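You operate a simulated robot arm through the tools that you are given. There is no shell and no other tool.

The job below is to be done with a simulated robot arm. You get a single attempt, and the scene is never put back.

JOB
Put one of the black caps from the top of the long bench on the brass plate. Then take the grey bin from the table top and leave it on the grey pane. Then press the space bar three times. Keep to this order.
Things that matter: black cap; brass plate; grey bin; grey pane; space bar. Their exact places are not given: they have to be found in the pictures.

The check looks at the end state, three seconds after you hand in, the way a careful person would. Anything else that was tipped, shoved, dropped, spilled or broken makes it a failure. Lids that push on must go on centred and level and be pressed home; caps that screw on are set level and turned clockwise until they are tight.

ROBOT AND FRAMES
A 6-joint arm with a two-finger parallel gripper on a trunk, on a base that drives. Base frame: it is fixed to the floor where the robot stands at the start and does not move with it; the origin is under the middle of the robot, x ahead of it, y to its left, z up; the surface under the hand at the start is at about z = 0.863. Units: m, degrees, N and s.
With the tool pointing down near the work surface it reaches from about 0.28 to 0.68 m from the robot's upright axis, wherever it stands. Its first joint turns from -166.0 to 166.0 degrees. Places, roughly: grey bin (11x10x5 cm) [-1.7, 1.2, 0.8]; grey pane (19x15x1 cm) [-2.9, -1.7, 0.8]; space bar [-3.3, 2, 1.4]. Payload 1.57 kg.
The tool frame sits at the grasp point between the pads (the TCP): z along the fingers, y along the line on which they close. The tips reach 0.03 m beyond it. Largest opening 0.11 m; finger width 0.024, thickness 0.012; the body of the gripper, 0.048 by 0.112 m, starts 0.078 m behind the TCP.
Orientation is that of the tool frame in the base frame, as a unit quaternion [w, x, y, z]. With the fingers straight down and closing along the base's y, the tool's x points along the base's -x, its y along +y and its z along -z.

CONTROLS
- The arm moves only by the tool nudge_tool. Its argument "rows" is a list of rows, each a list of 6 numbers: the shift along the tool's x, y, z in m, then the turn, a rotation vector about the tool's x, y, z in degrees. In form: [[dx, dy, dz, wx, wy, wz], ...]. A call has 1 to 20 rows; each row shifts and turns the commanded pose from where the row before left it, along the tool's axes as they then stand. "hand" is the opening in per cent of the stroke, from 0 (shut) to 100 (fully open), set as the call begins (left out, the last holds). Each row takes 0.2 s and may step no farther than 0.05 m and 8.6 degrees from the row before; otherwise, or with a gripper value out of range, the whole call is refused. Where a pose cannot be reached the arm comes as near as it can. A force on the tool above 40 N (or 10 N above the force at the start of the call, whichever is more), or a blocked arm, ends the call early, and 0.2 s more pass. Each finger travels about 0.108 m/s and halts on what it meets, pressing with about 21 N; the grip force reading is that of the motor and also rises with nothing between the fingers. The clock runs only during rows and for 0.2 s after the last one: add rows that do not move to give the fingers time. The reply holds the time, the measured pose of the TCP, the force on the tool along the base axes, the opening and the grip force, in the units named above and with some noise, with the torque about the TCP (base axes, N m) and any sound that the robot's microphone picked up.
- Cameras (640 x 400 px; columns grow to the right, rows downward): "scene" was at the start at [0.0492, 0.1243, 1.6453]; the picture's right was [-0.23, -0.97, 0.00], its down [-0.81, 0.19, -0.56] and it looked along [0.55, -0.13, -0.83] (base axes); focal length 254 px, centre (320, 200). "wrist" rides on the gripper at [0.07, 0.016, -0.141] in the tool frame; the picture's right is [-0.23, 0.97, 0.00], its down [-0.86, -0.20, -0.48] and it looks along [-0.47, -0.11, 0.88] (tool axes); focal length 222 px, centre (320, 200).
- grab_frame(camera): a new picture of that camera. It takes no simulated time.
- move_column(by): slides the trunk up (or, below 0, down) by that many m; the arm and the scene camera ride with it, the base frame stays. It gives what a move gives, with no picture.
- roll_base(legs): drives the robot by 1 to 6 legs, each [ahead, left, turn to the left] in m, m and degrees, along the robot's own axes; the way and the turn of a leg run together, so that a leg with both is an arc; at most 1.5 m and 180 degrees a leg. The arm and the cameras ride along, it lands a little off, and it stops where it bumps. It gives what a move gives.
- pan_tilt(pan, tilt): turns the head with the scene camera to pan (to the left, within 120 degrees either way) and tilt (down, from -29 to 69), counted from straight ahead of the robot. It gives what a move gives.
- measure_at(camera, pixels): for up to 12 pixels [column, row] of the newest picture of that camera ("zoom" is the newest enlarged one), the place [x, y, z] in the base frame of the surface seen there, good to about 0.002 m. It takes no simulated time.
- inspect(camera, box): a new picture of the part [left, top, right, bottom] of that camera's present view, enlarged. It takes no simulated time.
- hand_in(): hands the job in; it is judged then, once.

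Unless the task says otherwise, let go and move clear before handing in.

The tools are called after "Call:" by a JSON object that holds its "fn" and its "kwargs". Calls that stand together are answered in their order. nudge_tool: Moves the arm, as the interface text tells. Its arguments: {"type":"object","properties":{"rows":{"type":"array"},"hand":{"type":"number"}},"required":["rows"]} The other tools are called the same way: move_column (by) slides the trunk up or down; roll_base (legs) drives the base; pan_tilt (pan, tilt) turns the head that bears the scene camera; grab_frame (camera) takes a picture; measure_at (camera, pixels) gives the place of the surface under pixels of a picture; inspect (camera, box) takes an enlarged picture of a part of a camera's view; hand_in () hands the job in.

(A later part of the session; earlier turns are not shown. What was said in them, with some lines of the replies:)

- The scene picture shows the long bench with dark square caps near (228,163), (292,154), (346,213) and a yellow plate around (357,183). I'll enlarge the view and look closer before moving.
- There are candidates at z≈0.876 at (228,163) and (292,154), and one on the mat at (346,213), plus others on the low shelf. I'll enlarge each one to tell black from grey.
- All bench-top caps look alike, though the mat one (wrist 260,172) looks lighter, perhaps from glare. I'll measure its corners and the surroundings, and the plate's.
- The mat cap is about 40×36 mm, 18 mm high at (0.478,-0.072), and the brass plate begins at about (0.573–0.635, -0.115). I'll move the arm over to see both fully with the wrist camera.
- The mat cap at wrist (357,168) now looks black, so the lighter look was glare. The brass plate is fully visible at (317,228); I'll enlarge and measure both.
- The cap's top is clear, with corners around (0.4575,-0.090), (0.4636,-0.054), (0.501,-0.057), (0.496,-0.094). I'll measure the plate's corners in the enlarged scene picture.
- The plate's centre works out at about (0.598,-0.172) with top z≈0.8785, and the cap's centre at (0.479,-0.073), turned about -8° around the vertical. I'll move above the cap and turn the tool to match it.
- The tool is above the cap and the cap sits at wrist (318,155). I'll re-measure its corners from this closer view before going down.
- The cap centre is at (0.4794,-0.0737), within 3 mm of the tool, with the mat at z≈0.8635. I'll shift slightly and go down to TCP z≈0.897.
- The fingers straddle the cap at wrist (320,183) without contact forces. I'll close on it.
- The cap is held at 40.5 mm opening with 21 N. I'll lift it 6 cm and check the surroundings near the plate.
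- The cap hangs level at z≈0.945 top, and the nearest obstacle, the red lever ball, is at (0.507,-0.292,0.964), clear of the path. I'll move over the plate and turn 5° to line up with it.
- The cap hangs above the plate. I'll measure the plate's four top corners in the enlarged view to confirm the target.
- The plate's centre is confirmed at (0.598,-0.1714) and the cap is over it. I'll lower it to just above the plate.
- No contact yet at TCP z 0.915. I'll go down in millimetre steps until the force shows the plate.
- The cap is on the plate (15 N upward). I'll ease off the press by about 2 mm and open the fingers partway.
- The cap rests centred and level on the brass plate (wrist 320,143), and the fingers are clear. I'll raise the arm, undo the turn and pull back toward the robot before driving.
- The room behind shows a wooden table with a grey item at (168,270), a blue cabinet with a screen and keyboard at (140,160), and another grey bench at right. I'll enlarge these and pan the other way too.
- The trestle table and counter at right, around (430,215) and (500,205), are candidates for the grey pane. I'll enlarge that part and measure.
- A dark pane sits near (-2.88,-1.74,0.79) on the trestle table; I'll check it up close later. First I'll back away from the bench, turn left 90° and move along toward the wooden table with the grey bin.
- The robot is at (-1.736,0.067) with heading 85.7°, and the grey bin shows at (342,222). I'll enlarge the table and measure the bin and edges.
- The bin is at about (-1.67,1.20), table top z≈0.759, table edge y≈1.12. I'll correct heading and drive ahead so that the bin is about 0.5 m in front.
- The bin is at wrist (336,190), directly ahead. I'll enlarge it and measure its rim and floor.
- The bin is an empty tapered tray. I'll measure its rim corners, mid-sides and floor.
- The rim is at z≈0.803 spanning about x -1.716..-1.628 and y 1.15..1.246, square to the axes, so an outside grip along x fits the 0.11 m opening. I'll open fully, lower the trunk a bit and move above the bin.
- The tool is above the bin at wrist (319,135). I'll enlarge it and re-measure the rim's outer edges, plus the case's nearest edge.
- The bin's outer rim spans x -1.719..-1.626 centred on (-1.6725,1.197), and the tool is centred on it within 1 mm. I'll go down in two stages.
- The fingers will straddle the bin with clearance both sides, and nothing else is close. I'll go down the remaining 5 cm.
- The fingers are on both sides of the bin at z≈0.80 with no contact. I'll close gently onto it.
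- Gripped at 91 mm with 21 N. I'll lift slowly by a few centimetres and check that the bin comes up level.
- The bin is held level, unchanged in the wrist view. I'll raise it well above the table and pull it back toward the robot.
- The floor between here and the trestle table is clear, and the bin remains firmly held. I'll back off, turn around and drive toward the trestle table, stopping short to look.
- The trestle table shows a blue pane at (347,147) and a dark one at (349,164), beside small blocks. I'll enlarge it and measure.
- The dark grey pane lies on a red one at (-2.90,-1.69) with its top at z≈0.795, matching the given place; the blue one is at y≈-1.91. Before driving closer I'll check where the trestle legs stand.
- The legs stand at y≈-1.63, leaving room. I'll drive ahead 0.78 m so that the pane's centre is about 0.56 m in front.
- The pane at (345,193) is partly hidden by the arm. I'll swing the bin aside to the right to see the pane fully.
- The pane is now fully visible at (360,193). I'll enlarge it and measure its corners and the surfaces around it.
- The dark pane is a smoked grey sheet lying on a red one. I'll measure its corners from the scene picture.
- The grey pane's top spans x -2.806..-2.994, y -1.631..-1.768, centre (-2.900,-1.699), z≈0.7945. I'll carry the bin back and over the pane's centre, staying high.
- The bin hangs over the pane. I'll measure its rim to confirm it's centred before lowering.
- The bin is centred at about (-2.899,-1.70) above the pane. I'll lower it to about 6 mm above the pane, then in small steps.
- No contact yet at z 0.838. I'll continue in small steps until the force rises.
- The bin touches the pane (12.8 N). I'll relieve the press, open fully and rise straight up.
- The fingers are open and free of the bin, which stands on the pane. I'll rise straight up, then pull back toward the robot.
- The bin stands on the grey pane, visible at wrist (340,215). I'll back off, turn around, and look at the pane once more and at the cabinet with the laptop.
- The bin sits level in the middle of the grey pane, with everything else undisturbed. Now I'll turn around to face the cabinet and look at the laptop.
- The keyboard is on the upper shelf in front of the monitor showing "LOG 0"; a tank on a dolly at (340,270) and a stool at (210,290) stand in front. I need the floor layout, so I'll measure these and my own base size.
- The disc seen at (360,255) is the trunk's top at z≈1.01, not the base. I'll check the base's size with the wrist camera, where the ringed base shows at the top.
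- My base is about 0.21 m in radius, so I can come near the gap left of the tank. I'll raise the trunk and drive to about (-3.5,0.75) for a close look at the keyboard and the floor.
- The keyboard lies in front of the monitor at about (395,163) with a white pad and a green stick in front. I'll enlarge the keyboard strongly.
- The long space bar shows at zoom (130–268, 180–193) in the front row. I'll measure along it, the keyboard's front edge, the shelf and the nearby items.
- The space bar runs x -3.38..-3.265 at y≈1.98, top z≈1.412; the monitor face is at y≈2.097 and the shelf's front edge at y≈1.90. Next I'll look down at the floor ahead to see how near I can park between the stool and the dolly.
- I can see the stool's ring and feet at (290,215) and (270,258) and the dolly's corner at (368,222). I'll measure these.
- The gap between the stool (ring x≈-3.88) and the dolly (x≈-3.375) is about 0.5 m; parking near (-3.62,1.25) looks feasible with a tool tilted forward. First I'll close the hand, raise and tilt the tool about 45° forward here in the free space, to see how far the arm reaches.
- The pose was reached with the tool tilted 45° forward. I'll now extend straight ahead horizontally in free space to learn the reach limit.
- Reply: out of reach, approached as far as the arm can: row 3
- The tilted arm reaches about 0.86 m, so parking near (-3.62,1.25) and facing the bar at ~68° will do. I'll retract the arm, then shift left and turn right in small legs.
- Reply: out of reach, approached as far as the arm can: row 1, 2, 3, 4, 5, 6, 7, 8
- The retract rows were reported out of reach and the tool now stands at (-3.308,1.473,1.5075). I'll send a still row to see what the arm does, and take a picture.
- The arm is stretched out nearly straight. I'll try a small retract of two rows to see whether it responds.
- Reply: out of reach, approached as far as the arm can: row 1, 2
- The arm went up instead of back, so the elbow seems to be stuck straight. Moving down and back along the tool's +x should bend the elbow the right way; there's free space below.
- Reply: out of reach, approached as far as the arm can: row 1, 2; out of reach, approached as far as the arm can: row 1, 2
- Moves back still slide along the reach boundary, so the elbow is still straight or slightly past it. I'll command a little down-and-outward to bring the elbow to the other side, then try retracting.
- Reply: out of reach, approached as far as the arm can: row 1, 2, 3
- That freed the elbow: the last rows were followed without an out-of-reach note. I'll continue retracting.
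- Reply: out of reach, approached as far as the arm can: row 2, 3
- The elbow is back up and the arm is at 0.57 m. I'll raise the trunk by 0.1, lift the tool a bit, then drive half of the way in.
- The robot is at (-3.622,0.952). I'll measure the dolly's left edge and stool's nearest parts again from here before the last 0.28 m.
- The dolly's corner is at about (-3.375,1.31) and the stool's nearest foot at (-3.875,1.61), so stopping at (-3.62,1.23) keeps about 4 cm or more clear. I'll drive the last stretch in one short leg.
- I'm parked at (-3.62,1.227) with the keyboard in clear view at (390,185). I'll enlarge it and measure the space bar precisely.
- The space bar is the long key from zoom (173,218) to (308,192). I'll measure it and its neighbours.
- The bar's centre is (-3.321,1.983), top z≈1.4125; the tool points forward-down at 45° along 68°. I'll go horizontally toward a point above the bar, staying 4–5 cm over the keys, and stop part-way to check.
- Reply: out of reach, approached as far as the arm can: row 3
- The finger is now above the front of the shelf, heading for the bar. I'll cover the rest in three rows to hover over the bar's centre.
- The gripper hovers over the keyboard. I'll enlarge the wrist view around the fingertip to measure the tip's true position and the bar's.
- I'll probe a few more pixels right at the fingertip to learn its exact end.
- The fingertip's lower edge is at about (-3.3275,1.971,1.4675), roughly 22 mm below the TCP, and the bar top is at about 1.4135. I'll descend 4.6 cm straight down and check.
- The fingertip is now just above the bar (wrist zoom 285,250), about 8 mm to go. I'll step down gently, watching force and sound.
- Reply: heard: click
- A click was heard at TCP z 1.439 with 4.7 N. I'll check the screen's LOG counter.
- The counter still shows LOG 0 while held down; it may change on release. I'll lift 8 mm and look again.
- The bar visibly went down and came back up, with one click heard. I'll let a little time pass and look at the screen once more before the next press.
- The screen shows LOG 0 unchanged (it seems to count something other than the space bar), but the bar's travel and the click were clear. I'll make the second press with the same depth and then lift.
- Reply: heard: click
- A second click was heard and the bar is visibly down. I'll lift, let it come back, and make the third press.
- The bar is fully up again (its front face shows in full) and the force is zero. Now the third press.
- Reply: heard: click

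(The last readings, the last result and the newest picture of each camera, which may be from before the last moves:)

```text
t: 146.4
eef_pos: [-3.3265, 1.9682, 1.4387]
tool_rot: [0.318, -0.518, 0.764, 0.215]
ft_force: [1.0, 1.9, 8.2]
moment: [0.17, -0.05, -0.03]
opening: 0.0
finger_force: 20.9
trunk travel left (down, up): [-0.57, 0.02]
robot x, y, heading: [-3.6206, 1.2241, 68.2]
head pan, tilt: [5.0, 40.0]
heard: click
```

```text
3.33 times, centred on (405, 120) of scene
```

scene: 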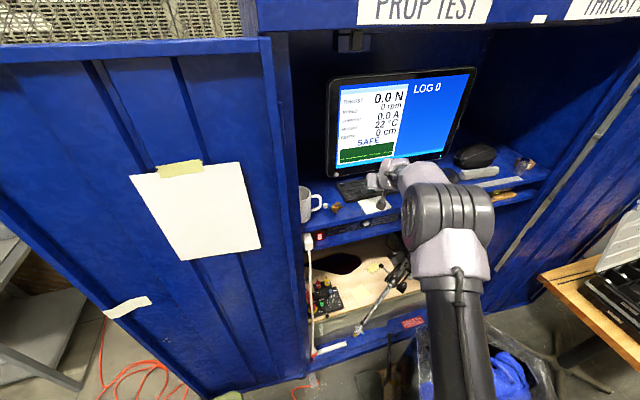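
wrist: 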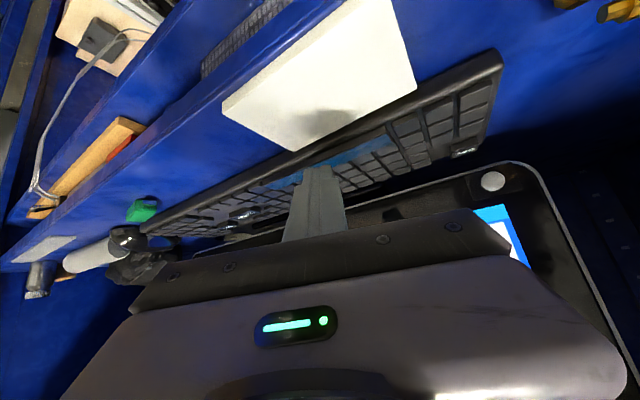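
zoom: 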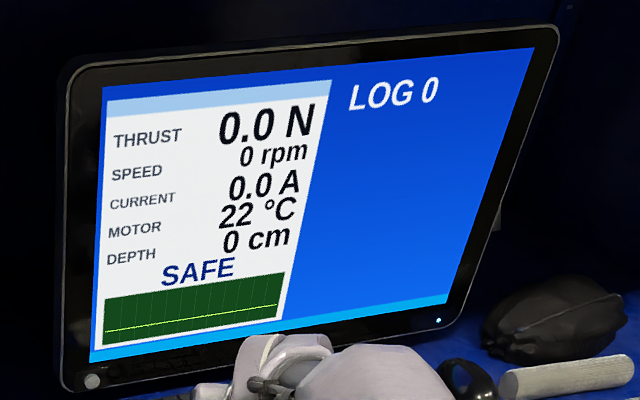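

A third click was heard. I'll lift straight up clear of the keyboard and withdraw along the way I came.

Call:
{"fn": "nudge_tool", "kwargs": {"rows": [[-0.003, 0, -0.003, 0, 0, 0], [-0.01, 0, -0.01, 0, 0, 0], [-0.0163, 0, -0.0163, 0, 0, 0], [-0.0085, 0, -0.0085, 0, 0, 0], [0, 0, 0, 0, 0, 0]]}}

Call:
{"fn": "inspect", "kwargs": {"camera": "wrist", "box": [200, 80, 440, 230]}}

Call:
{"fn": "inspect", "kwargs": {"camera": "scene", "box": [320, 60, 490, 180]}}

```text
t: 147.6
eef_pos: [-3.3264, 1.9701, 1.4906]
tool_rot: [0.316, -0.519, 0.765, 0.214]
ft_force: [0.7, 0.4, -0.2]
moment: [0.0, 0.0, 0.04]
opening: 0.0
finger_force: 21.8
trunk travel left (down, up): [-0.57, 0.02]
robot x, y, heading: [-3.6233, 1.2256, 68.4]
head pan, tilt: [5.0, 40.0]
```

```text
2.67 times, centred on (320, 155) of wrist
```

zoom: 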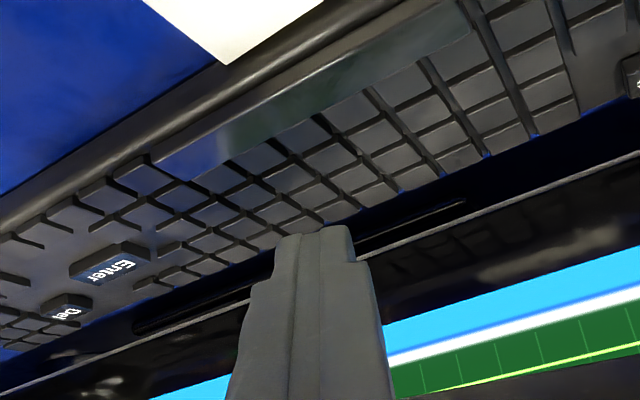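

```text
3.33 times, centred on (405, 120) of scene
```

zoom: 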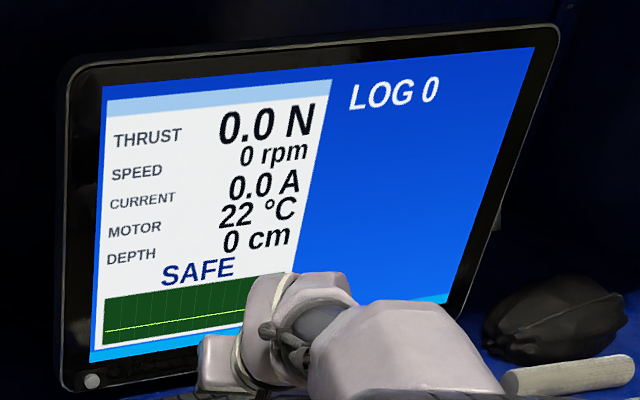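

All keys are up and the finger is clear above the keyboard. I'll withdraw the tool backwards out of the cabinet.

Call:
{"fn": "nudge_tool", "kwargs": {"rows": [[0.0243, -0.0021, -0.0231, 0, 0, 0], [0.0243, -0.0021, -0.0231, 0, 0, 0], [0.0243, -0.0021, -0.0231, 0, 0, 0], [0, 0, 0, 0, 0, 0]]}}

Call:
{"fn": "nudge_tool", "kwargs": {"rows": [[0.0315, -0.0016, -0.0315, 0, 0, 0], [0.0315, -0.0016, -0.0315, 0, 0, 0], [0.0315, -0.0016, -0.0315, 0, 0, 0], [0.0315, -0.0016, -0.0315, 0, 0, 0], [0, 0, 0, 0, 0, 0]]}}

Call:
{"fn": "grab_frame", "kwargs": {"camera": "scene"}}

Call:
{"fn": "inspect", "kwargs": {"camera": "scene", "box": [300, 150, 480, 250]}}

```text
t: 148.6
eef_pos: [-3.3588, 1.8726, 1.4876]
tool_rot: [0.317, -0.518, 0.765, 0.214]
ft_force: [0.4, 0.6, -1.0]
moment: [0.0, -0.02, 0.01]
opening: 0.0002
finger_force: 21.1
trunk travel left (down, up): [-0.57, 0.02]
robot x, y, heading: [-3.6213, 1.2275, 68.4]
head pan, tilt: [5.0, 40.0]
```

```text
t: 149.8
eef_pos: [-3.4127, 1.7167, 1.4867]
tool_rot: [0.316, -0.518, 0.765, 0.214]
ft_force: [0.2, -0.1, -0.2]
moment: [-0.03, -0.02, 0.04]
opening: 0.0
finger_force: 21.1
out of reach, approached as far as the arm can: row 2
trunk travel left (down, up): [-0.57, 0.02]
robot x, y, heading: [-3.6219, 1.2224, 68.5]
head pan, tilt: [5.0, 40.0]
```

```text
taken
```

scene: 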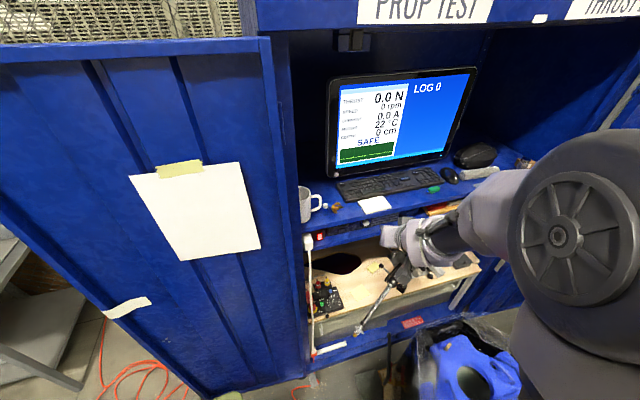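

```text
3.56 times, centred on (390, 200) of scene
```

zoom: 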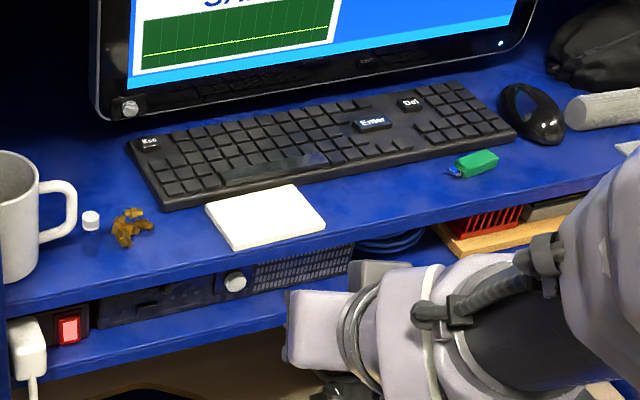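

The keyboard, pad, stick and mug are all in place and the tool is clear of the cabinet. I'll take a last look at the bench and the trestle table from here.

Call:
{"fn": "pan_tilt", "kwargs": {"pan": -86, "tilt": 12}}

Call:
{"fn": "inspect", "kwargs": {"camera": "scene", "box": [260, 150, 400, 240]}}

Call:
{"fn": "pan_tilt", "kwargs": {"pan": -120, "tilt": 15}}

Call:
{"fn": "grab_frame", "kwargs": {"camera": "scene"}}

```text
t: 151.5
eef_pos: [-3.4145, 1.7149, 1.488]
tool_rot: [0.316, -0.519, 0.765, 0.214]
ft_force: [0.3, 1.5, 0.2]
moment: [0.02, -0.01, 0.02]
opening: 0.0001
finger_force: 21.0
trunk travel left (down, up): [-0.57, 0.02]
robot x, y, heading: [-3.623, 1.2276, 68.3]
head pan, tilt: [-86.0, 12.0]
```

```text
4.44 times, centred on (330, 195) of scene
```

zoom: 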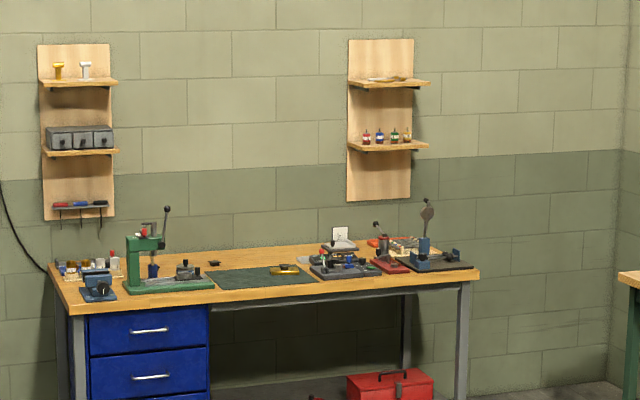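

```text
t: 152.5
eef_pos: [-3.4134, 1.7154, 1.4888]
tool_rot: [0.316, -0.519, 0.765, 0.215]
ft_force: [0.6, -0.2, -0.7]
moment: [0.02, -0.01, -0.04]
opening: 0.0
finger_force: 21.2
trunk travel left (down, up): [-0.57, 0.02]
robot x, y, heading: [-3.6237, 1.2237, 68.3]
head pan, tilt: [-120.0, 15.0]
```

```text
taken
```

scene: 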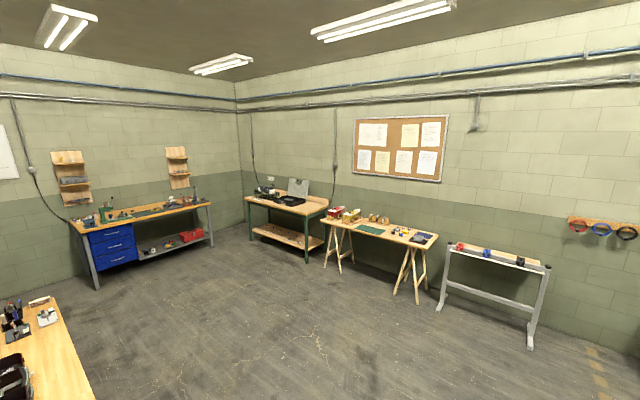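

The cap still lies on the brass plate (zoom 284,268), and the trestle table at (420,238) looks undisturbed with the bin on the pane. All three steps are done in order and the tool is clear, so I'll hand in.

Call:
{"fn": "hand_in", "kwargs": {}}

```text
The job is handed in.
```

I did all three steps in the order you gave and then handed the job in. I don't have the verdict yet.

- **Black cap:** I took the one from the green mat on the long bench. It sits level and centred on the brass plate, and it was still there when I looked just before handing in.
- **Grey bin:** It stands level in the middle of the grey pane on the trestle table. Up close after letting go, nothing around it had moved. In the last look from across the room the table looked undisturbed.
- **Space bar:** I pressed it three times. Each time I heard one click, saw the bar go down and saw it come back up.

The screen showed "LOG 0" before, during and after the presses, so nothing on it confirms they registered. I took that counter to belong to something else, but I couldn't check.

The arm is clear of the cabinet. The robot is still parked between the stool and the tank on its dolly, about 4 cm from the dolly by my measurements, and no bumps were reported.
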